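You operate a simulated robot arm through the tools that you are given. There is no shell and no other tool.

You run a simulated two-armed robot. Do the job below in one go: nothing can be reset, and whatever is moved stays where it is left.

Task
Change hands with the orange sensor and test it at 36 V.
Fine: it stands in the black pot for the test; switch the black tester rocker on; the tester lamp ends green. Set down upright: orange sensor.

The check looks at the end state, three seconds after you hand in, the way a careful person would. Anything else that was tipped, shoved, dropped, spilled or broken makes it a failure.

Robot
Two 7-joint arms with two-finger parallel grippers on one trunk, on a base that drives. Base frame: it is fixed to the floor where the robot stands at the start and does not move with it; the origin is under the middle of the robot, x ahead of it, y to its left, z up. Readings come in cm, degrees, newtons and seconds.
The left shoulder is at the start at [5, 15.8, 105.8], the right one opposite. With the tool pointing down near the work surface each hand reaches from about 22 to 66 cm from the robot's upright axis, wherever it stands, measured 20 degrees to its own side. Places, roughly: black tester rocker [-140, 210, 70]; green tester button [-130, 220, 70]; inside of the black pot [-130, 260, 80]; orange sensor [-175, 225, 100]; tester [-160, 270, 90]; tester lamp [-160, 260, 90]; volt knob [-160, 200, 70]. Payload 3.91 kg a hand.
Tool frame (each hand has its own): the origin (TCP) lies between the finger pads and is the grasp point; the fingertips stand 3 cm ahead of it; z points along the fingers, y is the line along which they close. Largest opening 11 cm; finger width 2, thickness 1; the body of the gripper, 4.8 by 11.2 cm, starts 5.5 cm behind the TCP.
Orientation is told as [roll, pitch, yaw] about the base's x, y, z axes, in that order, counted from this pose: with the fingers straight down and closing along the base's y, the tool's x points along the base's -x, its y along +y and its z along -z.

Tools
- The arms move only by the tool apply_moves. It takes "left_motion", "right_motion" or both (then of equal length, played together; a hand with none holds still); each is a list of rows, each a list of 3 entries, a list of its own where there are three numbers: the shift along the tool's x, y, z in cm, then the turn, a rotation vector about the tool's x, y, z in degrees, then the opening in per cent of the stroke, from 0 (shut) to 100 (fully open). In form: [[[dx, dy, dz], [ax, ay, az], grip], ...]. A call has 1 to 20 rows; each row shifts and turns the commanded pose from where the row before left it, along the tool's axes as they then stand. A row lasts 0.2 s, in which the tool goes at most 5 cm and 8.6 degrees; a call with a longer step from one row to the next is refused whole, and so is a gripper value outside its range. Where a pose cannot be reached the arm comes as near as it can. A force on the tool above 40 N (or 10 N above the force at the start of the call, whichever is more), or a blocked arm, ends the call early, and 0.2 s more pass. Each finger travels about 15.3 cm/s and halts on what it meets, pressing with about 39 N; the grip force reading is that of the motor and also rises with nothing between the fingers. The clock runs only during rows and for 0.2 s after the last one: add rows that do not move to give the fingers time. The reply holds the time, the measured pose of the TCP, the force on the tool along the base axes, the opening and the grip force, in the units named above and with some noise, with the torque about the TCP (base axes, N m) and any sound that the robot's microphone picked up, and new pictures: "views" is both (left out), scene, wrist or none (wrist: the cameras of the hands that moved).
- Cameras (640 x 400 px; columns grow to the right, rows downward): "scene" is now at [12.32, 1.26, 121.37]; the picture's right is [0.11, -0.99, 0.00], its down [-0.43, -0.05, -0.90] and it looks along [0.90, 0.10, -0.43] (base axes); focal length 220 px, centre (320, 200). "left" rides on the left gripper at [7.2, -1.7, -10.3] in its tool frame; the picture's right is [0.23, 0.97, 0.00], its down [-0.76, 0.18, -0.62] and it looks along [-0.61, 0.14, 0.78] (tool axes); focal length 222 px, centre (320, 200). "right" rides on the right gripper at [7.2, 1.7, -10.3] in its tool frame; the picture's right is [-0.23, 0.97, 0.00], its down [-0.76, -0.18, -0.62] and it looks along [-0.61, -0.14, 0.78] (tool axes); focal length 222 px, centre (320, 200).
- slide_trunk(by): slides the trunk up (or, below 0, down) by that many cm; the arms and the scene camera ride with it, the base frame stays. It gives what a move gives, with no picture.
- steer(legs): drives the robot by 1 to 6 legs, each [ahead, turn to the left] in cm and degrees, along the robot's own axes; the way and the turn of a leg run together, so that a leg with both is an arc; at most 150 cm and 180 degrees a leg. The arms and the cameras ride along, it lands a little off, and it stops where it bumps. It gives what a move gives, and a new picture of the scene camera.
- pan_tilt(pan, tilt): turns the head with the scene camera to pan (to the left, within 80 degrees either way) and tilt (down, from -29 to 69), counted from straight ahead of the robot. It gives what a move gives, and a new picture of the scene camera.
- probe_pixels(camera, pixels): for up to 12 pixels [column, row] of the newest picture of that camera ("zoom" is the newest enlarged one), the place [x, y, z] in the base frame of the surface seen there, good to about 0.3 cm, but the place of the scene camera against the robot may be out by one fixed shift of up to 1.2 cm in any direction. It takes no simulated time.
- enlarge(camera, box): a new picture of the part [left, top, right, bottom] of that camera's present view, enlarged. It takes no simulated time.
- close_job(): hands the job in; it is judged then, once.

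Open the grippers and draw the arms clear of the work before you hand the job in, unless the task says otherwise.

The tools are called as name(argument=value, ...) on one line, values as JSON. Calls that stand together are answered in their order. apply_moves: Moves the arms, as the interface text tells. Its arguments: {"type":"object","properties":{"left_motion":{"type":"array","items":{"type":"array"}},"right_motion":{"type":"array","items":{"type":"array"}},"views":{"type":"string","enum":["both","scene","wrist","none"]}},"required":[]} The other tools are called the same way: slide_trunk (by) slides the trunk up or down; steer (legs) drives the base; pan_tilt (pan, tilt) turns the head that bears the scene camera; probe_pixels (camera, pixels) gives the place of the surface under pixels of a picture; enlarge (camera, box) takes an enlarged picture of a part of a camera's view; close_job () hands the job in.

At the start:

```text
time_s: 0.0
left_tool_pos: [36.34, 17.52, 106.69]
left_orientation: [0.0, -0.1, 0.4]
left_contact_force: [-0.3, -0.2, 0.1]
left_moment: [0.01, -0.03, 0.03]
left_grip_width: 10.99
left_gripper_force: 0.1
right_tool_pos: [38.48, -12.1, 112.93]
right_orientation: [0.0, -0.1, 0.3]
right_contact_force: [-0.3, 0.1, 0.5]
right_moment: [0.02, -0.01, 0.03]
right_grip_width: 10.99
right_gripper_force: 0.1
trunk travel left (down, up): [-30.0, 18.2]
robot x, y, heading: [-0.35, -0.2, -0.1]
head pan, tilt: [6.2, 25.4]
```

scene: 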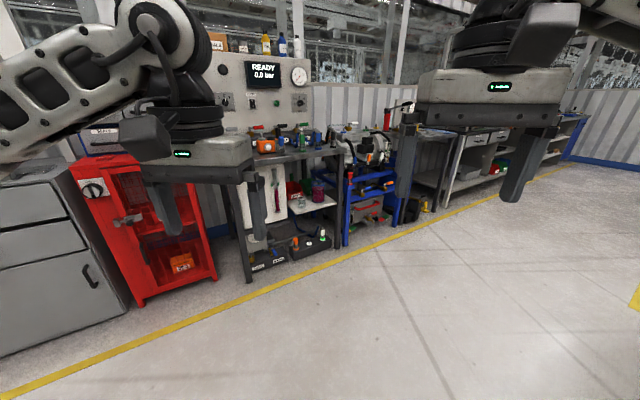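
right: 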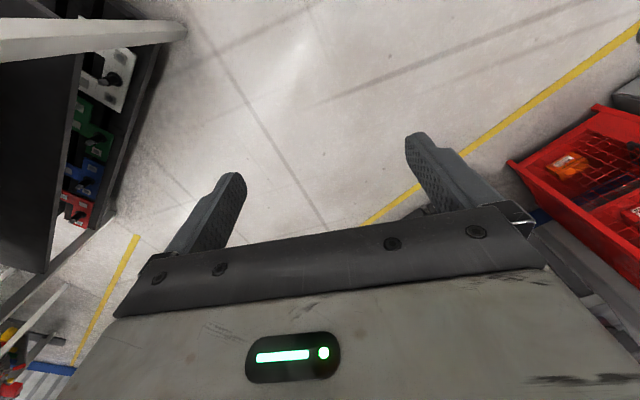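
left: 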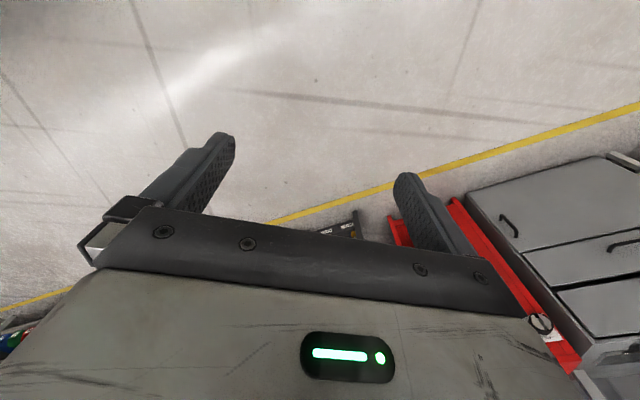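

The scene shows a bench ahead, but the tester is listed behind-left of me (around [-150, 240]). I turn the head left to look for it first.

pan_tilt(pan=80, tilt=15)

```text
time_s: 1.5
left_tool_pos: [36.38, 17.44, 106.87]
left_orientation: [-0.1, -0.1, 0.4]
left_contact_force: [-0.6, 0.0, 0.0]
left_moment: [-0.02, -0.03, -0.03]
left_grip_width: 10.99
left_gripper_force: 0.1
right_tool_pos: [38.49, -12.27, 112.87]
right_orientation: [0.0, -0.1, 0.2]
right_contact_force: [0.0, 0.0, 0.8]
right_moment: [0.01, -0.02, -0.01]
right_grip_width: 11.0
right_gripper_force: 0.0
trunk travel left (down, up): [-30.0, 18.2]
robot x, y, heading: [-0.05, 0.26, 0.2]
head pan, tilt: [80.0, 15.0]
```

scene: 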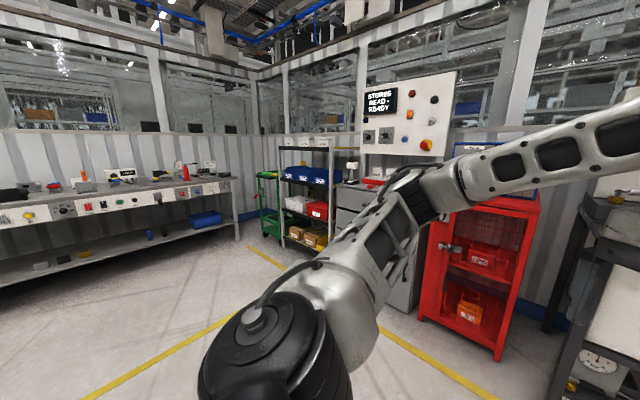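

The bench on the left side of this picture (columns 0–240, row ~195) is likely the test bench. I probe several points on it and enlarge it.

probe_pixels(camera="scene", pixels=[[30, 215], [90, 205], [180, 192], [225, 185], [120, 175], [180, 170], [85, 180], [240, 235], [300, 200], [285, 240], [200, 330], [60, 240]])

enlarge(camera="scene", box=[0, 140, 260, 300])

```text
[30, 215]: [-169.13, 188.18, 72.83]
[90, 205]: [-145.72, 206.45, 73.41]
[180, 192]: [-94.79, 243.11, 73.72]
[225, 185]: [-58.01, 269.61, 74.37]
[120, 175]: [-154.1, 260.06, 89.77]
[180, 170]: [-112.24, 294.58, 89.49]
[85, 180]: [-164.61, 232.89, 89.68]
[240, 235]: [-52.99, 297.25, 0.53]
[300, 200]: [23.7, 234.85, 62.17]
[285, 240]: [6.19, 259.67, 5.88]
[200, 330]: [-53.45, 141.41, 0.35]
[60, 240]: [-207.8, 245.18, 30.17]
```

```text
2.46 times, centred on (130, 220) of scene
```

zoom: 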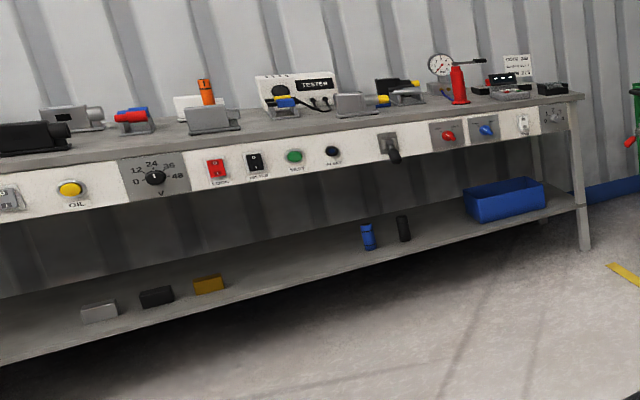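

The bench with the tester is there: front edge running from about (-169,188) to (-58,270), with the orange sensor at zoom (207,92). Before turning I check clearances of the nearby furniture and the floor on the way.

probe_pixels(camera="scene", pixels=[[425, 300], [500, 350], [480, 260], [590, 220], [570, 390], [620, 390], [260, 270], [330, 380], [150, 380], [100, 300]])

probe_pixels(camera="zoom", pixels=[[205, 85], [208, 100], [213, 118], [293, 90], [325, 88], [283, 103], [155, 177], [255, 162], [294, 156], [332, 151], [393, 147], [358, 100]])

```text
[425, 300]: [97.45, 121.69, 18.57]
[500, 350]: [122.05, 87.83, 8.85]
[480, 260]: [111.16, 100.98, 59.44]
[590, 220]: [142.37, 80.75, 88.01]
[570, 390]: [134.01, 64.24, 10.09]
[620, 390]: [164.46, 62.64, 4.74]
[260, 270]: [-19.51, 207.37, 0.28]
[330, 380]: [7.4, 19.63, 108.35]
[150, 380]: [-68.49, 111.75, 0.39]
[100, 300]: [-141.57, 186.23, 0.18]
```

```text
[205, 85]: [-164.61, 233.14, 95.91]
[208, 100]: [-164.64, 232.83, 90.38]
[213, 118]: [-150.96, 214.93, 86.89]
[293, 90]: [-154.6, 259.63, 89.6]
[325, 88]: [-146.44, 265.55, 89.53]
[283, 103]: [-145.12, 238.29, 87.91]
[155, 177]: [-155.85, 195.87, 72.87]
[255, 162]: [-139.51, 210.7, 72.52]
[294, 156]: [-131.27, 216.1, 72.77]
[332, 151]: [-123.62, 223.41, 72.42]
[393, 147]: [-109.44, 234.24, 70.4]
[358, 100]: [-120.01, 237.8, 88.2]
```

The floor is clear out to more than 80 cm around me and along the way to the bench. I turn left 121° and drive 120 cm toward it, stopping well short to look.

steer(legs=[[0, 121], [110, 0]])

pan_tilt(pan=0, tilt=25)

```text
time_s: 12.2
left_tool_pos: [-93.22, 116.71, 106.75]
left_orientation: [0.0, -0.1, 122.6]
left_contact_force: [0.6, 0.2, 0.5]
left_moment: [-0.02, 0.0, 0.01]
left_grip_width: 10.98
left_gripper_force: 0.1
right_tool_pos: [-69.37, 134.3, 113.01]
right_orientation: [0.0, 0.0, 122.5]
right_contact_force: [-0.4, 0.1, 0.2]
right_moment: [-0.01, -0.01, 0.02]
right_grip_width: 10.97
right_gripper_force: 0.1
trunk travel left (down, up): [-30.0, 18.2]
robot x, y, heading: [-58.69, 95.63, 122.3]
head pan, tilt: [80.0, 15.0]
```

scene: 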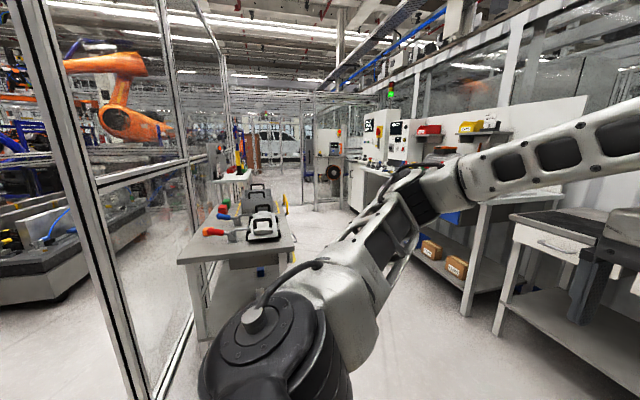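

```text
time_s: 13.8
left_tool_pos: [-93.11, 116.61, 106.72]
left_orientation: [0.0, -0.1, 122.6]
left_contact_force: [0.2, 0.2, 0.0]
left_moment: [0.02, 0.03, 0.01]
left_grip_width: 10.98
left_gripper_force: 0.3
right_tool_pos: [-69.22, 134.22, 112.86]
right_orientation: [0.0, 0.0, 122.5]
right_contact_force: [-0.3, -0.6, 0.2]
right_moment: [-0.02, 0.0, 0.02]
right_grip_width: 11.0
right_gripper_force: 0.1
trunk travel left (down, up): [-30.0, 18.2]
robot x, y, heading: [-58.84, 95.16, 122.2]
head pan, tilt: [0.0, 25.0]
```

scene: 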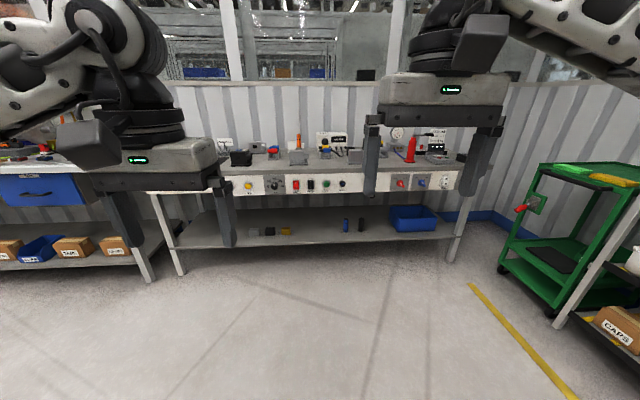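

The bench is now ahead (columns 220–465, rows 140–190). I enlarge the bench to identify the sensor, pot, lamp and knob.

enlarge(camera="scene", box=[215, 120, 375, 220])

probe_pixels(camera="scene", pixels=[[225, 178], [460, 175], [230, 170], [455, 160], [180, 270], [455, 260]])

```text
4.00 times, centred on (295, 170) of scene
```

zoom: 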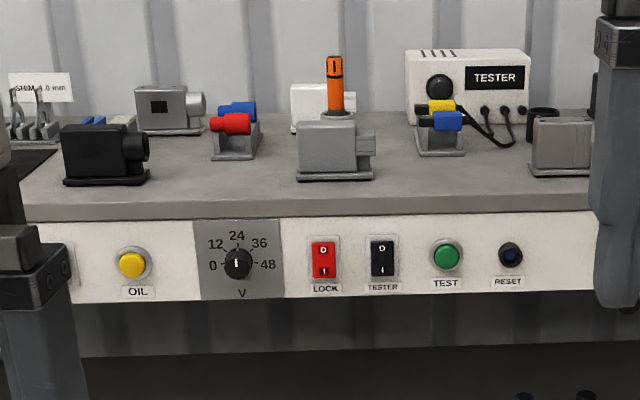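

```text
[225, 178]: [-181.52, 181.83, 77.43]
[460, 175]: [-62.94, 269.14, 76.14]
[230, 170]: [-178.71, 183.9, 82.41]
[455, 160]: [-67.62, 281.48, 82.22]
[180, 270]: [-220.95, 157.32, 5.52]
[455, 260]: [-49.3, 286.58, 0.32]
```

The zoom clearly shows: volt knob (237,263) pointing near 24, LOCK red rocker, black TESTER rocker (382,258), TEST button (447,255), lamp (440,88), orange sensor (335,85) and a dark pot near (543,120). I probe these.

probe_pixels(camera="zoom", pixels=[[335, 70], [335, 100], [339, 112], [543, 112], [543, 130], [440, 88], [237, 263], [323, 258], [382, 246], [382, 270], [447, 255], [330, 140]])

```text
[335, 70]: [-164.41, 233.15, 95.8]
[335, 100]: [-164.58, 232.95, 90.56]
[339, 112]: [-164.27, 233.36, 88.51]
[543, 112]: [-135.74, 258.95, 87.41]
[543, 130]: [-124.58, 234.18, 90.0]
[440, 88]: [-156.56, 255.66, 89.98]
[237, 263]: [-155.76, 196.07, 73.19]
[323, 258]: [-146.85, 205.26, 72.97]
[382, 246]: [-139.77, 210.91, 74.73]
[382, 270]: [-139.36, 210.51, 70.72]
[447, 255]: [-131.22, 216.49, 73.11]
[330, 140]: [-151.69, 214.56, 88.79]
```

All controls are on the front panel (z≈73), sensor at about (-164.5,233), pot near (-135,258). I drive up to roughly 40 cm before the panel, squared to the bench (bench normal heading ≈126.3°).

steer(legs=[[0, -4.5], [98, 0], [0, 8.6]])

pan_tilt(pan=0, tilt=40)

```text
time_s: 19.9
left_tool_pos: [-138.85, 199.68, 106.83]
left_orientation: [0.0, -0.2, 126.2]
left_contact_force: [0.1, 0.1, -0.1]
left_moment: [0.0, 0.0, -0.01]
left_grip_width: 11.0
left_gripper_force: 0.1
right_tool_pos: [-116.13, 218.62, 112.78]
right_orientation: [0.0, 0.0, 126.0]
right_contact_force: [0.3, 0.2, 0.2]
right_moment: [0.02, -0.01, -0.01]
right_grip_width: 11.03
right_gripper_force: 0.0
trunk travel left (down, up): [-30.0, 18.2]
robot x, y, heading: [-103.36, 180.6, 125.7]
head pan, tilt: [0.0, 25.0]
```

scene: 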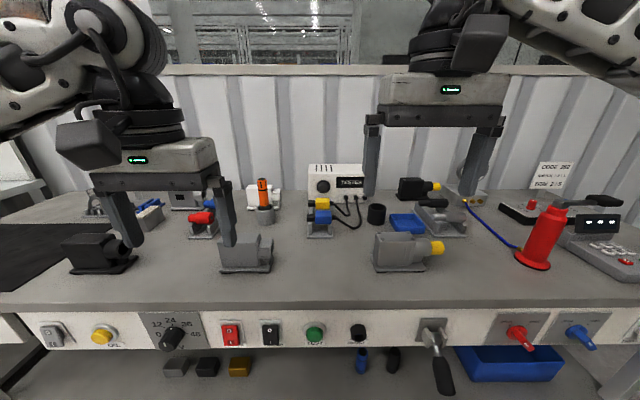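

```text
time_s: 20.7
left_tool_pos: [-138.73, 199.75, 106.82]
left_orientation: [-0.1, -0.1, 126.1]
left_contact_force: [-0.1, 0.5, -0.3]
left_moment: [-0.01, -0.02, -0.02]
left_grip_width: 10.98
left_gripper_force: 0.0
right_tool_pos: [-116.04, 218.77, 112.81]
right_orientation: [0.0, 0.1, 126.0]
right_contact_force: [-0.3, -0.6, -0.6]
right_moment: [-0.01, 0.01, 0.01]
right_grip_width: 11.0
right_gripper_force: 0.0
trunk travel left (down, up): [-30.0, 18.2]
robot x, y, heading: [-103.59, 180.39, 125.5]
head pan, tilt: [0.0, 40.0]
```

scene: 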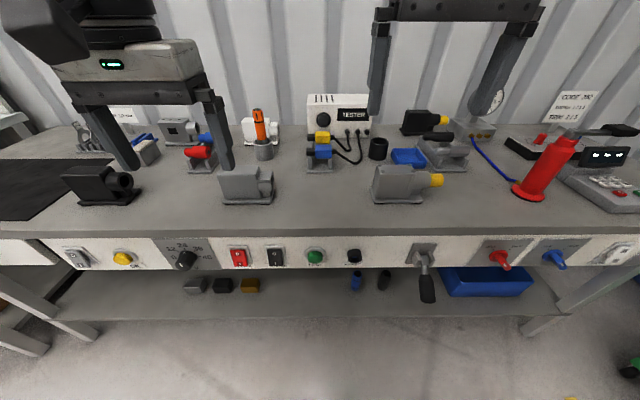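

Now the sensor stands in a gray holder at (261,130), the black pot is at (378,148) with cables from the tester. I zoom in on each area to see details.

enlarge(camera="scene", box=[230, 80, 420, 200])

probe_pixels(camera="zoom", pixels=[[92, 95], [97, 120], [103, 175], [113, 215], [118, 255], [500, 195], [490, 205], [515, 200], [500, 215], [500, 260], [312, 135], [120, 300]])

```text
3.33 times, centred on (325, 140) of scene
```

zoom: 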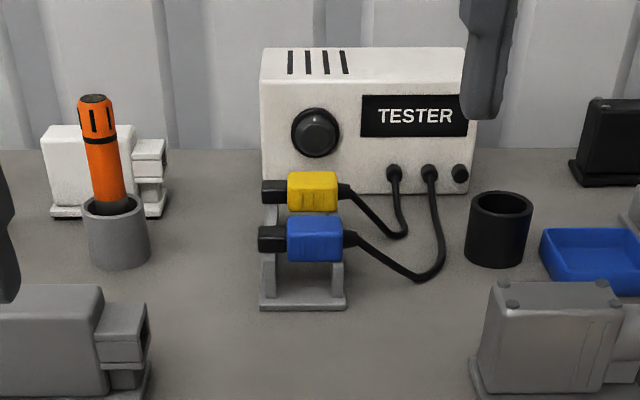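

```text
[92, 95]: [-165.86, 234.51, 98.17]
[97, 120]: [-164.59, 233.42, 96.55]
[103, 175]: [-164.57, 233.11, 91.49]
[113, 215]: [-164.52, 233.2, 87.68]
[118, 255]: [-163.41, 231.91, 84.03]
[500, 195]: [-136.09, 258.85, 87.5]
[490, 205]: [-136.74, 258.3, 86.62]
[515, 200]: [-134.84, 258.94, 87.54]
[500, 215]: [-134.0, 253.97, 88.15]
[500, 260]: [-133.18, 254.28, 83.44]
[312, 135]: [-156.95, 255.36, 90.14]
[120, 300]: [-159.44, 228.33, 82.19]
```

The holder/sensor and the pot are clear now: sensor Ø≈3 cm, standing from the holder (rim z≈88) to z≈98; pot rim z≈88. Next I zoom in on the control panel.

enlarge(camera="scene", box=[140, 225, 380, 285])

enlarge(camera="scene", box=[150, 228, 230, 278])

```text
2.67 times, centred on (260, 255) of scene
```

zoom: 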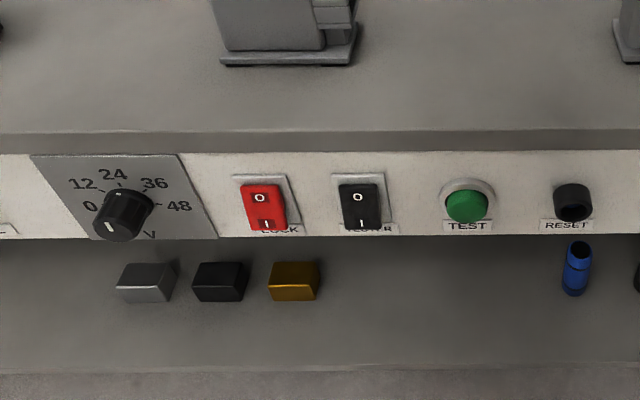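

```text
8.00 times, centred on (190, 253) of scene
```

zoom: 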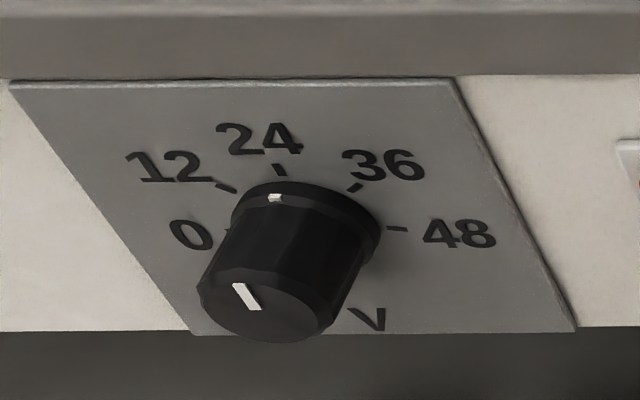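

The knob points at 24 (white dot at zoom (275,197) under the "24" tick); 36 is one 45° step clockwise. I back up 12 cm and lower the trunk so the left hand can work horizontally at the panel.

steer(legs=[[-12, 0.6]])

slide_trunk(by=-18)

```text
time_s: 21.9
left_tool_pos: [-131.88, 189.48, 106.82]
left_orientation: [-0.1, -0.1, 126.8]
left_contact_force: [-0.9, -0.4, -0.4]
left_moment: [0.03, 0.01, -0.04]
left_grip_width: 11.02
left_gripper_force: 0.0
right_tool_pos: [-109.27, 208.73, 113.03]
right_orientation: [0.0, 0.0, 126.7]
right_contact_force: [0.5, -0.5, -0.1]
right_moment: [0.02, -0.02, 0.0]
right_grip_width: 10.99
right_gripper_force: 0.1
trunk travel left (down, up): [-30.0, 18.2]
robot x, y, heading: [-95.78, 170.53, 126.5]
head pan, tilt: [0.0, 40.0]
```

scene: 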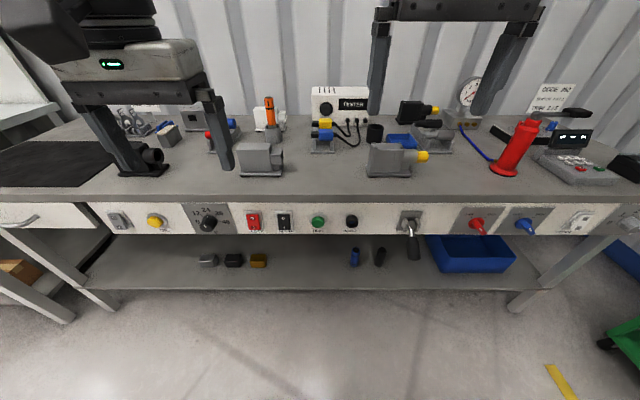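

```text
time_s: 23.9
left_tool_pos: [-131.75, 189.4, 88.95]
left_orientation: [-0.1, 0.0, 126.9]
left_contact_force: [0.2, 0.0, 0.1]
left_moment: [-0.02, 0.0, -0.03]
left_grip_width: 11.0
left_gripper_force: 0.1
right_tool_pos: [-109.38, 208.84, 94.87]
right_orientation: [-0.1, -0.1, 126.7]
right_contact_force: [-0.4, -0.7, 0.0]
right_moment: [0.02, 0.0, 0.01]
right_grip_width: 10.99
right_gripper_force: 0.0
trunk travel left (down, up): [-12.0, 36.2]
robot x, y, heading: [-95.87, 171.18, 126.7]
head pan, tilt: [0.0, 40.0]
```

The trunk is down and the left TCP is at bench coordinates ≈ 23 cm in front of the panel. I swing the left hand 15.5 cm left and pitch it to point forward at the panel.

apply_moves(left_motion=[[[0, 3.9, 0], [0, -8.2, 0], 100], [[0, 3.9, 0], [0, -8.2, 0], 100], [[0, 3.9, 0], [0, -8.2, 0], 100], [[0, 3.8, 0], [0, -8.2, 0], 100], [[0, 0, 0], [0, -8.2, 0], 100], [[0, 0, 0], [0, -8.2, 0], 100], [[0, 0, 0], [0, -8.2, 0], 100], [[0, 0, 0], [0, -8.2, 0], 100], [[0, 0, 0], [0, -8.2, 0], 100], [[0, 0, 0], [0, -8.2, 0], 100], [[0, 0, 0], [0, -8.0, 0], 100]], views="both")

```text
time_s: 26.3
left_tool_pos: [-149.51, 181.4, 90.91]
left_orientation: [-13.1, -89.5, 139.8]
left_contact_force: [0.0, -0.1, 0.2]
left_moment: [0.01, -0.03, 0.03]
left_grip_width: 10.98
left_gripper_force: 0.0
left hand out of reach, approached as far as the arm can: row 8, 9, 10, 11
right_tool_pos: [-109.33, 208.76, 95.01]
right_orientation: [0.0, -0.1, 126.6]
right_contact_force: [0.1, -0.3, 0.2]
right_moment: [-0.01, 0.01, 0.01]
right_grip_width: 11.03
right_gripper_force: 0.0
trunk travel left (down, up): [-12.0, 36.2]
robot x, y, heading: [-96.27, 170.8, 126.5]
head pan, tilt: [0.0, 40.0]
```

scene: 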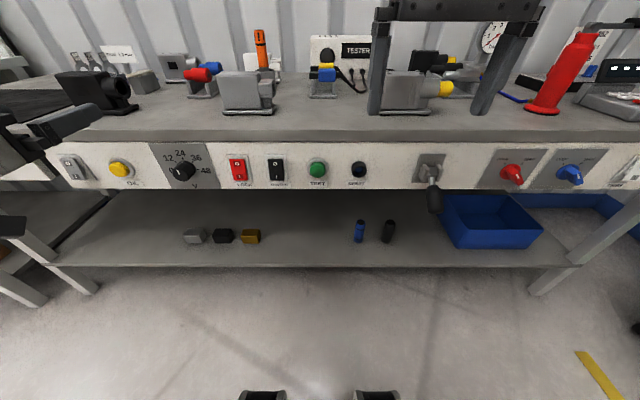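
left: 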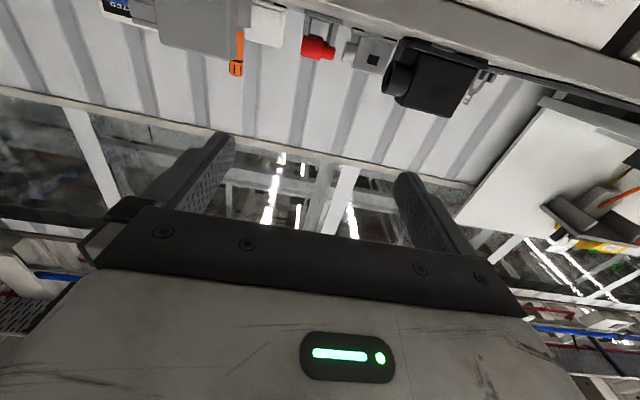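

The left hand now points forward (roll+yaw≈126.7, pitch -89.5) but at the folded limit of its reach; in the scene the gripper is off at left. I lower it toward z≈73 and slightly forward.

apply_moves(left_motion=[[[4, 0, 0.5], [0, 0, 0], 100], [[4, 0, 0.5], [0, 0, 0], 100], [[4, 0, 0.5], [0, 0, 0], 100], [[4, 0, 0.5], [0, 0, 0], 100]], views="both")

```text
time_s: 27.3
left_tool_pos: [-151.31, 179.82, 76.67]
left_orientation: [159.2, -89.9, -32.4]
left_contact_force: [-1.0, 1.1, 0.4]
left_moment: [0.0, 0.03, -0.02]
left_grip_width: 11.0
left_gripper_force: 0.1
left hand out of reach, approached as far as the arm can: row 3, 4
right_tool_pos: [-109.18, 208.76, 94.94]
right_orientation: [0.0, -0.1, 126.7]
right_contact_force: [-0.6, -0.1, -0.9]
right_moment: [-0.03, 0.03, -0.02]
right_grip_width: 11.01
right_gripper_force: 0.1
trunk travel left (down, up): [-12.0, 36.2]
robot x, y, heading: [-96.03, 170.66, 126.5]
head pan, tilt: [0.0, 40.0]
```

scene: 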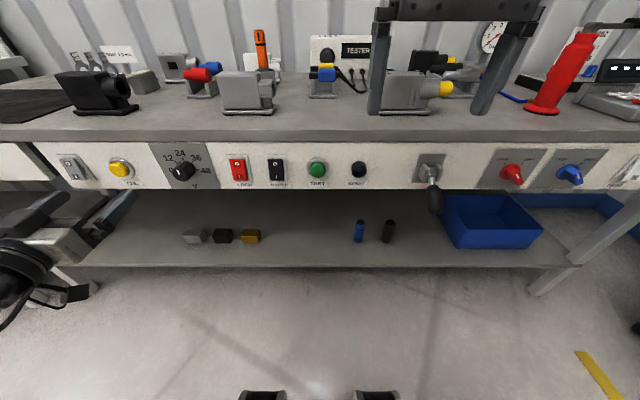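
left: 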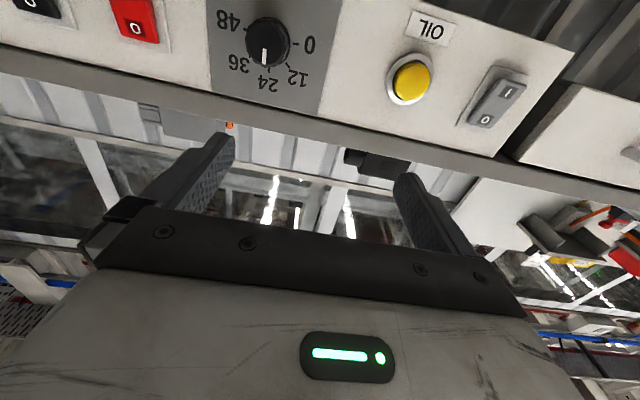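

The left wrist view shows the knob upside down at (266,42), with its mark pointing at "24". I probe the knob, the panel and the red rocker from this camera (no scene-camera shift).

probe_pixels(camera="left", pixels=[[266, 42], [258, 40], [275, 35], [265, 55], [225, 60], [300, 95], [140, 20], [410, 82], [335, 120], [100, 60], [360, 60], [250, 100]])

enlarge(camera="left", box=[200, 0, 330, 120])

```text
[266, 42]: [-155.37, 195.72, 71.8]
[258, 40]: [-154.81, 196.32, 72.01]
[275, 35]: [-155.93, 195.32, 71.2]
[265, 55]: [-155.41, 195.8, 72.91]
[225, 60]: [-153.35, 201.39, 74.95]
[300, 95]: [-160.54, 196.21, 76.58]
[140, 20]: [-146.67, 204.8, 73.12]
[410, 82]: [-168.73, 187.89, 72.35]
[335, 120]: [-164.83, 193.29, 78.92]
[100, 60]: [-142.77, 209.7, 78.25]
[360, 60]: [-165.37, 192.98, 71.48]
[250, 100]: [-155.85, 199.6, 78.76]
```

```text
3.33 times, centred on (265, 60) of left
```

zoom: 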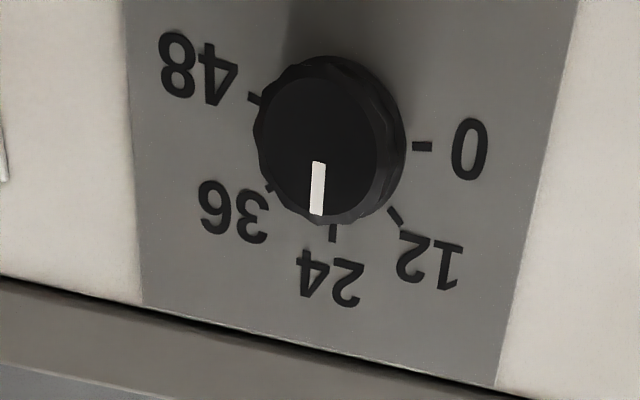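

From the wrist camera: panel plane at bench-depth 253.2, knob face centre at about s=-9.2, depth 249.7, z≈72, Ø≈3.4. I move forward 8 cm to leave the folded reach limit, then check where the hand sits.

apply_moves(left_motion=[[[0, 0, 3], [0, 0, 0], 100], [[0, 0, 3], [0, 0, 0], 100], [[0, 0, 0], [0, 0, 0], 100]], views="wrist")

```text
time_s: 28.1
left_tool_pos: [-154.91, 181.18, 78.56]
left_orientation: [-62.2, -89.9, -171.0]
left_contact_force: [-0.1, -1.0, 1.2]
left_moment: [0.0, 0.0, 0.03]
left_grip_width: 11.01
left_gripper_force: 0.0
left hand out of reach, approached as far as the arm can: row 1, 2
right_tool_pos: [-109.34, 208.72, 94.84]
right_orientation: [0.0, 0.0, 126.6]
right_contact_force: [0.3, 0.2, 0.0]
right_moment: [0.01, 0.01, 0.02]
right_grip_width: 11.01
right_gripper_force: 0.0
trunk travel left (down, up): [-12.0, 36.2]
robot x, y, heading: [-96.32, 170.66, 126.4]
head pan, tilt: [0.0, 40.0]
```

left: 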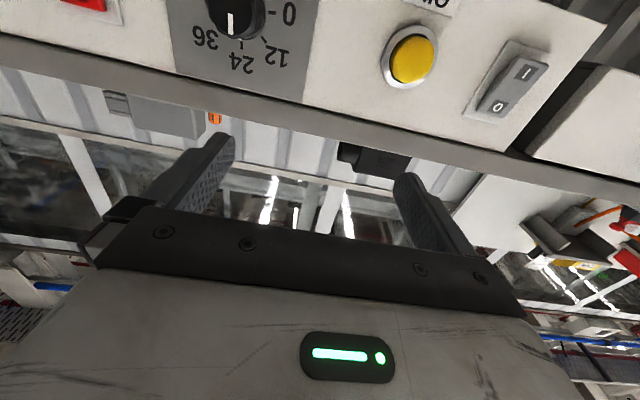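

The left arm is still folded too tightly (commanded pose not reached: s≈-17.6, z 78.6). I back the base up another 12 cm so the arm can extend to the panel.

steer(legs=[[-12, 0]])

apply_moves(left_motion=[[[0, 0, 4], [0, 0, 0], 100], [[0, 0, 4], [0, 0, 0], 100], [[0, 0, 0], [0, 0, 0], 100]], views="wrist")

```text
time_s: 29.4
left_tool_pos: [-147.85, 171.43, 78.81]
left_orientation: [-43.4, -90.0, 170.2]
left_contact_force: [0.4, -0.7, -0.3]
left_moment: [-0.02, 0.02, 0.0]
left_grip_width: 11.02
left_gripper_force: 0.0
right_tool_pos: [-102.09, 199.05, 94.84]
right_orientation: [-0.1, 0.0, 126.6]
right_contact_force: [-0.4, 0.3, -0.2]
right_moment: [0.0, 0.01, 0.02]
right_grip_width: 11.02
right_gripper_force: 0.1
trunk travel left (down, up): [-12.0, 36.2]
robot x, y, heading: [-88.89, 160.79, 126.2]
head pan, tilt: [0.0, 40.0]
```

scene: 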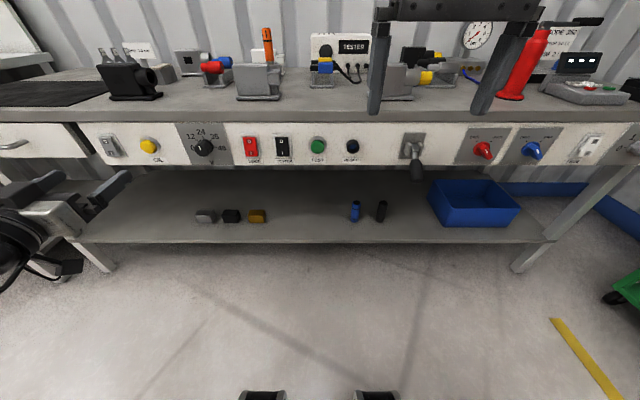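

```text
time_s: 30.1
left_tool_pos: [-152.21, 172.91, 81.65]
left_orientation: [-28.6, -89.8, 155.0]
left_contact_force: [-0.5, 0.8, 1.1]
left_moment: [-0.03, -0.02, -0.02]
left_grip_width: 11.0
left_gripper_force: 0.0
left hand out of reach, approached as far as the arm can: row 1, 2
right_tool_pos: [-102.09, 199.05, 94.83]
right_orientation: [0.0, 0.0, 126.6]
right_contact_force: [0.2, -0.1, 0.2]
right_moment: [0.04, -0.02, -0.04]
right_grip_width: 11.03
right_gripper_force: 0.1
trunk travel left (down, up): [-12.0, 36.2]
robot x, y, heading: [-88.77, 160.91, 126.7]
head pan, tilt: [0.0, 40.0]
```

left: 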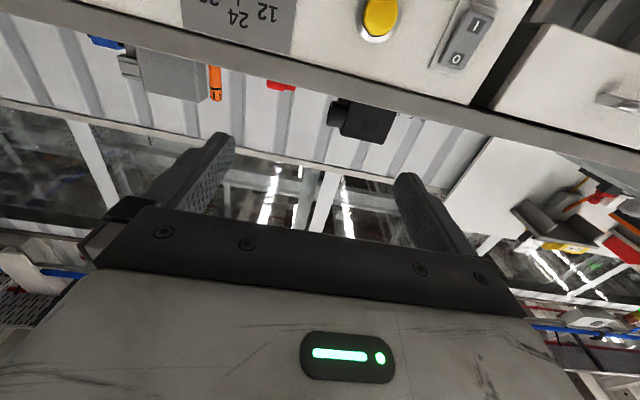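

The arm stays against a limit and drifts left/up rather than forward, so the shoulder is too low/near. I raise the trunk 18 cm so the hand can hang lower relative to the shoulder, then lower the hand.

slide_trunk(by=18)

apply_moves(left_motion=[[[3, -2, 0], [0, 0, 0], 100], [[4, -2, 0], [0, 0, 0], 100], [[4, -2, 0], [0, 0, 0], 100], [[4, -2, 0], [0, 0, 0], 100], [[4, -2, 0], [0, 0, 0], 100], [[0, 0, 0], [0, 0, 0], 100]], views="both")

```text
time_s: 32.1
left_tool_pos: [-152.25, 172.82, 99.67]
left_orientation: [-14.2, -89.9, 140.8]
left_contact_force: [-0.7, 0.3, 0.4]
left_moment: [-0.02, 0.02, 0.0]
left_grip_width: 10.99
left_gripper_force: 0.1
right_tool_pos: [-102.06, 199.14, 112.96]
right_orientation: [0.0, 0.0, 126.5]
right_contact_force: [0.0, 0.3, -0.6]
right_moment: [-0.03, -0.02, 0.01]
right_grip_width: 10.97
right_gripper_force: 0.0
trunk travel left (down, up): [-30.0, 18.2]
robot x, y, heading: [-89.07, 160.8, 126.5]
head pan, tilt: [0.0, 40.0]
```

```text
time_s: 33.5
left_tool_pos: [-144.36, 166.36, 88.97]
left_orientation: [6.6, -89.9, 119.9]
left_contact_force: [-0.3, -0.5, 0.7]
left_moment: [0.04, -0.01, 0.0]
left_grip_width: 11.01
left_gripper_force: 0.1
left hand out of reach, approached as far as the arm can: row 1, 2, 3, 4, 5
right_tool_pos: [-102.01, 199.12, 112.82]
right_orientation: [0.0, 0.0, 126.7]
right_contact_force: [0.0, -0.1, -0.1]
right_moment: [-0.01, 0.0, 0.0]
right_grip_width: 11.0
right_gripper_force: 0.0
trunk travel left (down, up): [-30.0, 18.2]
robot x, y, heading: [-88.63, 160.85, 126.2]
head pan, tilt: [0.0, 40.0]
```

scene: 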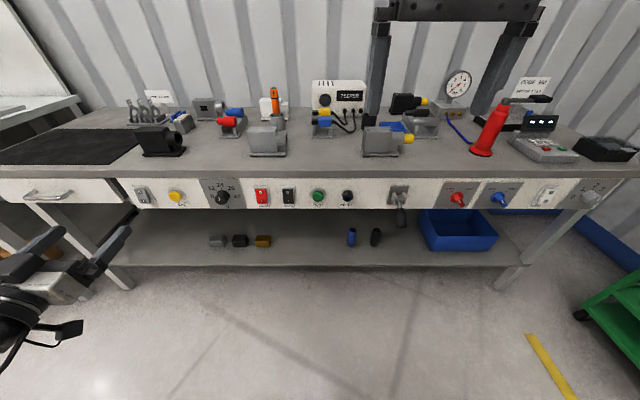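
left: 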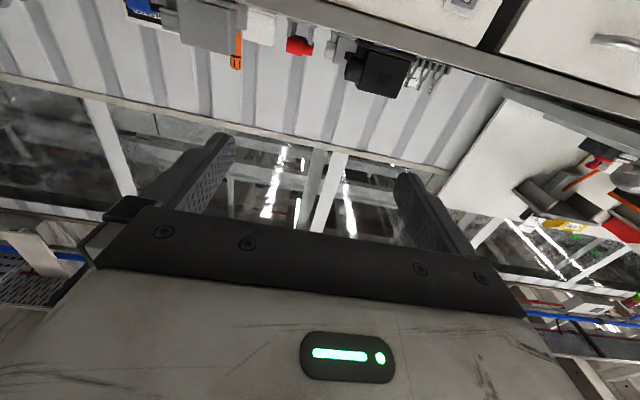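

The hand is stuck on a folded-arm limit. I pitch it partly back toward down (to ≈41° from vertical) while moving 15 cm forward and 8 cm right at the same height, to get into an extended configuration.

apply_moves(left_motion=[[[0, -1.4, 2.5], [0, 8.2, 0], 100], [[-0.36, -1.4, 2.47], [0, 8.2, 0], 100], [[-0.71, -1.4, 2.4], [0, 8.2, 0], 100], [[-1.04, -1.4, 2.27], [0, 8.2, 0], 100], [[-1.35, -1.4, 2.1], [0, 8.2, 0], 100], [[-1.64, -1.4, 1.89], [0, 8.2, 0], 100], [[0, 0, 0], [0, 0, 0], 100]], views="both")

```text
time_s: 35.1
left_tool_pos: [-146.26, 181.58, 90.15]
left_orientation: [0.0, -40.6, 126.6]
left_contact_force: [-0.2, -0.4, -0.8]
left_moment: [-0.02, 0.03, -0.01]
left_grip_width: 10.99
left_gripper_force: 0.1
left hand out of reach, approached as far as the arm can: row 1, 2, 3
right_tool_pos: [-102.02, 199.03, 113.02]
right_orientation: [-0.1, 0.0, 126.6]
right_contact_force: [0.6, -0.2, 0.5]
right_moment: [0.02, -0.03, -0.02]
right_grip_width: 11.0
right_gripper_force: 0.1
trunk travel left (down, up): [-30.0, 18.2]
robot x, y, heading: [-88.82, 160.93, 126.3]
head pan, tilt: [0.0, 40.0]
```

scene: 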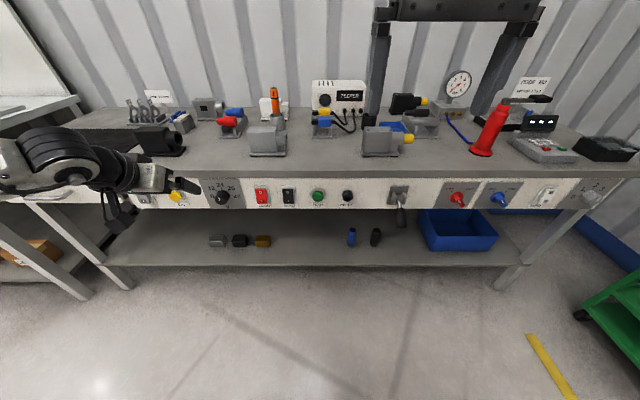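
left: 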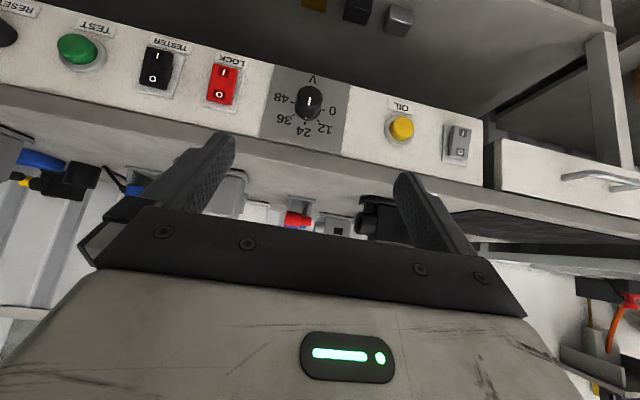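

The pose was reached with the hand tilted 41° (wrist view shows all controls: knob (308,103), TESTER (155,68), TEST (77,48)). I now pitch up to horizontal while going 9 cm forward and 18 cm down, staying in the extended configuration.

apply_moves(left_motion=[[[0.81, -0.2, 3.25], [0, -8.2, 0], 100], [[1.27, -0.2, 3.1], [0, -8.2, 0], 100], [[1.7, -0.2, 2.89], [0, -8.2, 0], 100], [[2.09, -0.2, 2.62], [0, -8.2, 0], 100], [[2.45, -0.2, 2.29], [0, -8.2, 0], 100], [[2.75, -0.2, 1.92], [0, -8.2, 0], 100], [[0, 0, 0], [0, 0, 0], 100]], views="both")

```text
time_s: 36.8
left_tool_pos: [-143.99, 189.84, 84.3]
left_orientation: [1.2, -63.1, 116.8]
left_contact_force: [0.0, -0.7, 0.6]
left_moment: [-0.01, -0.02, 0.0]
left_grip_width: 11.02
left_gripper_force: 0.1
left hand out of reach, approached as far as the arm can: row 3, 4, 5, 6
right_tool_pos: [-102.05, 199.09, 112.94]
right_orientation: [0.0, -0.1, 126.7]
right_contact_force: [0.5, 0.4, 0.7]
right_moment: [0.01, -0.04, 0.02]
right_grip_width: 11.0
right_gripper_force: 0.0
trunk travel left (down, up): [-30.0, 18.2]
robot x, y, heading: [-89.29, 160.85, 126.4]
head pan, tilt: [0.0, 40.0]
```

scene: 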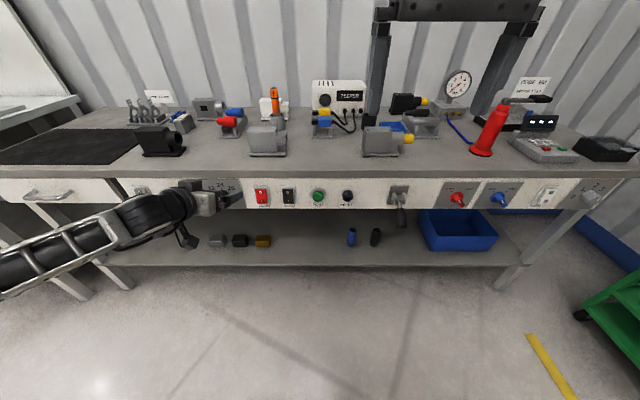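
left: 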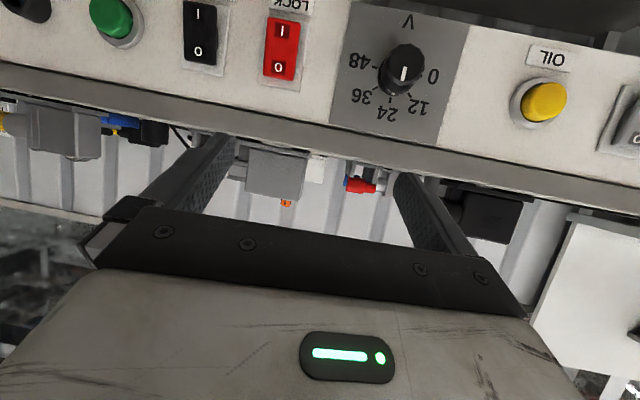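

The wrist hits a bend limit: the forearm (scene (0,270)→(190,210)) comes in from the left, so the hand can't turn enough left/up here. I test whether it can pitch to horizontal at this yaw (117°) in place.

apply_moves(left_motion=[[[0, 0, 0], [0, -8, 0], 100], [[0, 0, 0], [0, -8, 0], 100], [[0, 0, 0], [0, -8, 0], 100], [[0, 0, 0], [0, 0, 0], 100]], views="scene")

```text
time_s: 37.8
left_tool_pos: [-142.42, 191.71, 85.2]
left_orientation: [5.2, -85.2, 109.8]
left_contact_force: [-0.5, 0.3, 0.0]
left_moment: [-0.01, -0.01, 0.0]
left_grip_width: 11.0
left_gripper_force: 0.1
left hand out of reach, approached as far as the arm can: row 1
right_tool_pos: [-102.12, 199.0, 112.86]
right_orientation: [0.0, 0.0, 126.7]
right_contact_force: [0.3, -0.7, -0.6]
right_moment: [0.0, 0.02, 0.01]
right_grip_width: 10.98
right_gripper_force: 0.1
trunk travel left (down, up): [-30.0, 18.2]
robot x, y, heading: [-89.16, 160.85, 126.4]
head pan, tilt: [0.0, 40.0]
```

scene: 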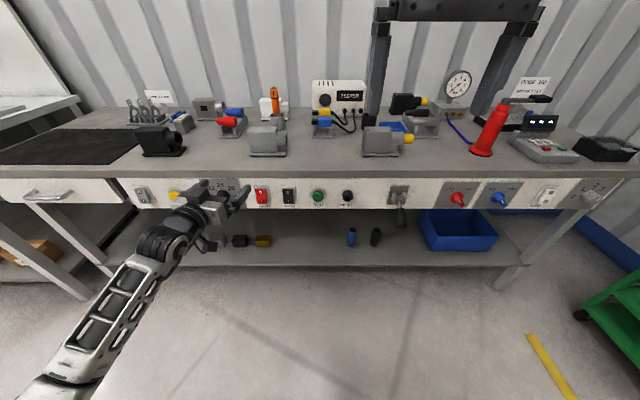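

The arm flipped into a good configuration — the forearm now comes from behind (scene (70,370)→(190,225)) with only row 1 limited. I now yaw 11° left, level the pitch, and shift 13 cm down and 8 cm left to line up in front of the knob.

apply_moves(left_motion=[[[0, 0, 0], [-5.6, -2.4, 0], 100], [[0, 0, 0], [-5.6, -2.4, 0], 100], [[3.2, 1.9, 0], [0, 0, 0], 100], [[3.2, 2, 0], [0, 0, 0], 100], [[3.2, 2, 0], [0, 0, 0], 100], [[3.2, 2, 0], [0, 0, 0], 100], [[0, 0, 0], [0, 0, 0], 100]], views="both")

```text
time_s: 39.4
left_tool_pos: [-151.06, 186.17, 72.87]
left_orientation: [5.0, -87.5, 114.4]
left_contact_force: [1.1, 0.6, 0.3]
left_moment: [0.01, -0.03, 0.02]
left_grip_width: 11.01
left_gripper_force: 0.0
left hand out of reach, approached as far as the arm can: row 1, 2
right_tool_pos: [-102.1, 199.15, 112.99]
right_orientation: [0.0, -0.1, 126.4]
right_contact_force: [-1.4, 0.3, -0.4]
right_moment: [0.0, 0.0, 0.0]
right_grip_width: 11.01
right_gripper_force: 0.2
trunk travel left (down, up): [-30.0, 18.2]
robot x, y, heading: [-89.05, 160.72, 126.3]
head pan, tilt: [0.0, 40.0]
```

scene: 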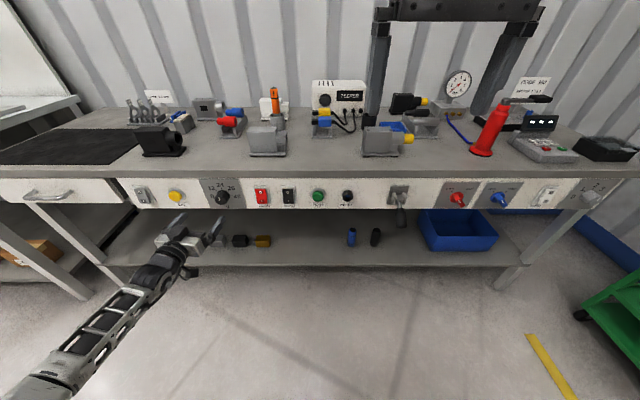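
left: 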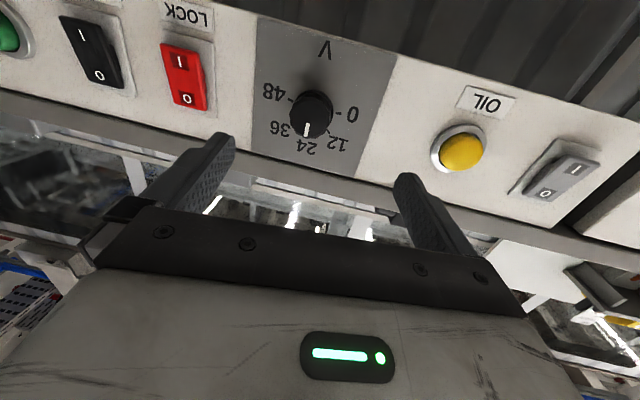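

Now the knob is right ahead in the wrist view at (311,115). The heading is 119.4° versus the panel normal 126.3°, so I yaw another 7° left and probe the knob again.

apply_moves(left_motion=[[[0, -1.0, 0], [-3.5, -1.2, 0], 100], [[0, -1.0, 0], [-3.4, -1.2, 0], 100], [[0, 0, 0], [0, 0, 0], 100]], views="wrist")

```text
time_s: 40.1
left_tool_pos: [-150.75, 186.44, 72.78]
left_orientation: [19.3, -89.8, 106.5]
left_contact_force: [0.1, 0.3, 0.2]
left_moment: [0.01, -0.02, -0.04]
left_grip_width: 11.02
left_gripper_force: 0.1
left hand out of reach, approached as far as the arm can: row 2
right_tool_pos: [-102.18, 198.95, 112.88]
right_orientation: [0.0, -0.1, 126.5]
right_contact_force: [-0.3, -0.4, 0.5]
right_moment: [0.02, 0.03, 0.04]
right_grip_width: 11.01
right_gripper_force: 0.0
trunk travel left (down, up): [-30.0, 18.2]
robot x, y, heading: [-88.92, 161.08, 126.3]
head pan, tilt: [0.0, 40.0]
```

left: 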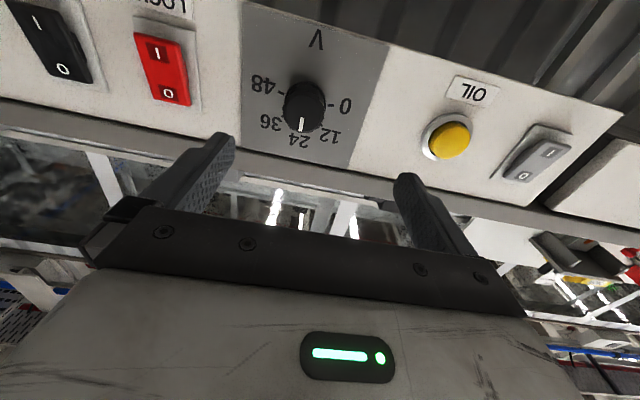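

Orientation is now within 0.5° of the panel normal. I probe the knob from this nearer view to get its centre.

enlarge(camera="left", box=[240, 50, 370, 150])

probe_pixels(camera="left", pixels=[[300, 105], [300, 118], [288, 105], [312, 105], [300, 94], [322, 105], [284, 108], [270, 60], [360, 100]])

```text
4.00 times, centred on (305, 100) of left
```

zoom: 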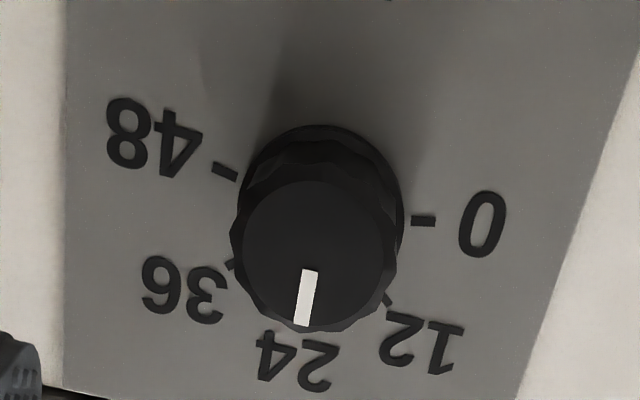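

```text
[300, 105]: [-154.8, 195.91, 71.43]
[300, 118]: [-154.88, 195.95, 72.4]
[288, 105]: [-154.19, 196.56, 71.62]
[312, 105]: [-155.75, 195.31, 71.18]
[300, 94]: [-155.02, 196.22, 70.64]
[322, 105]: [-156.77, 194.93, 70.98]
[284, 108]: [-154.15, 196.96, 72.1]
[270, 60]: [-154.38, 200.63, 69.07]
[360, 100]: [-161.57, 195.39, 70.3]
```

Knob axis is at s≈-9.15, z≈72.1, face depth 249.6. I centre the hand on it, roll it -22.5° beforehand (so a +45° turn stays symmetric), and advance 4 cm with open fingers.

apply_moves(left_motion=[[[0.3, -0.9, 1.5], [0, 0, 0], 100], [[0.4, -1.0, 1.5], [0, 0, 0], 100], [[0, 0, 1], [0, 0, -7.5], 100], [[0, 0, 0], [0, 0, -7.5], 100], [[0, 0, 0], [0, 0, -7.5], 100], [[0, 0, 0], [0, 0, 0], 100]], views="wrist")

```text
time_s: 41.5
left_tool_pos: [-152.9, 189.9, 72.06]
left_orientation: [-89.6, -67.8, -144.0]
left_contact_force: [-1.1, 0.4, 0.1]
left_moment: [-0.05, 0.0, 0.01]
left_grip_width: 10.99
left_gripper_force: 0.0
left hand out of reach, approached as far as the arm can: row 1, 2
right_tool_pos: [-102.08, 199.16, 112.76]
right_orientation: [0.0, 0.0, 126.6]
right_contact_force: [0.4, -1.0, -0.1]
right_moment: [0.03, 0.03, -0.01]
right_grip_width: 11.0
right_gripper_force: 0.0
trunk travel left (down, up): [-30.0, 18.2]
robot x, y, heading: [-88.7, 160.63, 126.4]
head pan, tilt: [0.0, 40.0]
```

left: 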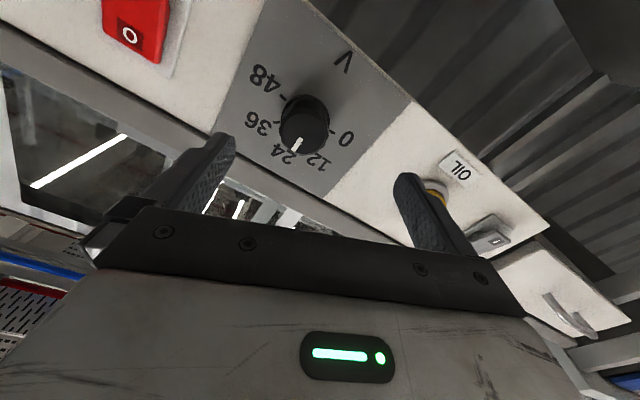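

The hand is rolled and points straight along 126.35°; it sits 1.6 cm left of the knob axis. I correct right by 1.65 cm, then advance 4.9 cm so the fingers straddle the knob.

apply_moves(left_motion=[[[0.63, -1.52, 0.6], [0, 0, 0], 100], [[0, 0, 1.5], [0, 0, 0], 100], [[0, 0, 0], [0, 0, 0], 100]], views="wrist")

```text
time_s: 42.4
left_tool_pos: [-152.86, 192.62, 72.02]
left_orientation: [-89.6, -67.9, -144.1]
left_contact_force: [-0.3, -0.8, -0.3]
left_moment: [0.02, 0.01, -0.01]
left_grip_width: 10.99
left_gripper_force: 0.0
right_tool_pos: [-102.03, 199.11, 112.87]
right_orientation: [0.0, 0.0, 126.6]
right_contact_force: [-0.2, 0.7, 0.4]
right_moment: [0.0, 0.01, 0.02]
right_grip_width: 11.01
right_gripper_force: 0.0
trunk travel left (down, up): [-30.0, 18.2]
robot x, y, heading: [-88.66, 161.12, 126.3]
head pan, tilt: [0.0, 40.0]
```

left: 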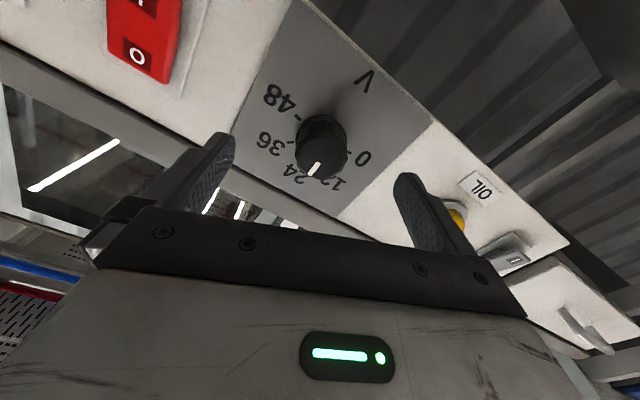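

TCP is on the knob axis (s=-9.2, z=72.0). I advance 2.7 cm and close the fingers on the knob.

apply_moves(left_motion=[[[0, 0, 1.4], [0, 0, 0], 100], [[0, 0, 1.3], [0, 0, 0], 100], [[0, 0, 0], [0, 0, 0], 60], [[0, 0, 0], [0, 0, 0], 30], [[0, 0, 0], [0, 0, 0], 20], [[0, 0, 0], [0, 0, 0], 20]], views="wrist")

```text
time_s: 43.8
left_tool_pos: [-154.5, 194.82, 72.03]
left_orientation: [-89.5, -67.9, -144.1]
left_contact_force: [-6.4, -2.7, -1.5]
left_moment: [-0.06, -0.04, -0.23]
left_grip_width: 3.73
left_gripper_force: 45.2
right_tool_pos: [-102.13, 199.12, 112.88]
right_orientation: [0.0, 0.0, 126.5]
right_contact_force: [0.2, -0.1, 0.3]
right_moment: [0.01, 0.01, -0.02]
right_grip_width: 11.01
right_gripper_force: 0.1
trunk travel left (down, up): [-30.0, 18.2]
robot x, y, heading: [-88.63, 160.41, 126.4]
head pan, tilt: [0.0, 40.0]
```

left: 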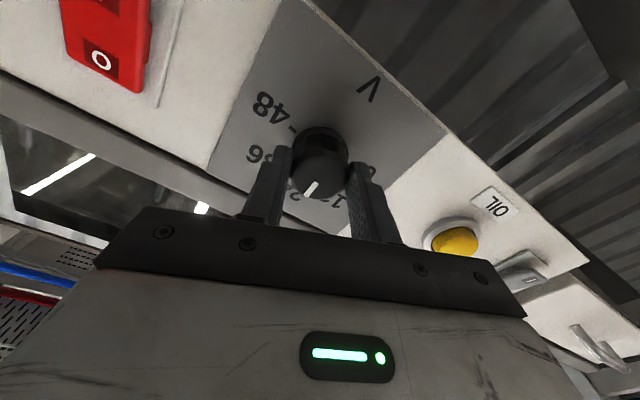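

The knob is gripped (width 3.73 cm). I turn the hand +45° about its axis (clockwise seen from the front) to bring the mark from 24 to 36.

apply_moves(left_motion=[[[0, 0, 0], [0, 0, 7.5], 20], [[0, 0, 0], [0, 0, 7.5], 20], [[0, 0, 0], [0, 0, 7.5], 20], [[0, 0, 0], [0, 0, 7.5], 20], [[0, 0, 0], [0, 0, 7.5], 20], [[0, 0, 0], [0, 0, 7.5], 20], [[0, 0, 0], [0, 0, 0], 20]], views="wrist")

```text
time_s: 44.7
left_tool_pos: [-154.73, 194.72, 72.11]
left_orientation: [97.9, -87.6, 27.1]
left_contact_force: [13.2, -11.3, 7.7]
left_moment: [0.2, 0.19, 0.84]
left_grip_width: 3.8
left_gripper_force: 44.7
left hand out of reach, approached as far as the arm can: row 4
right_tool_pos: [-101.91, 198.86, 112.92]
right_orientation: [0.1, 0.0, 126.6]
right_contact_force: [0.3, 0.5, 0.2]
right_moment: [-0.02, -0.01, 0.04]
right_grip_width: 11.03
right_gripper_force: 0.1
trunk travel left (down, up): [-30.0, 18.2]
robot x, y, heading: [-89.04, 161.16, 126.6]
head pan, tilt: [0.0, 40.0]
stopped in row 4 (left hand): the force on the tool passed its limit at 56 N (the readings are from after the stop); the commanded pose is now the measured one
```

left: 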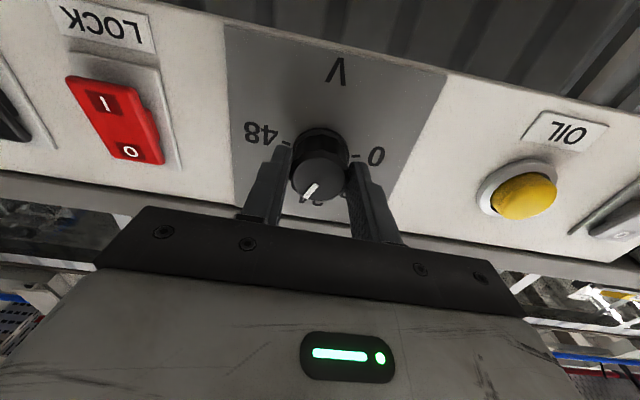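

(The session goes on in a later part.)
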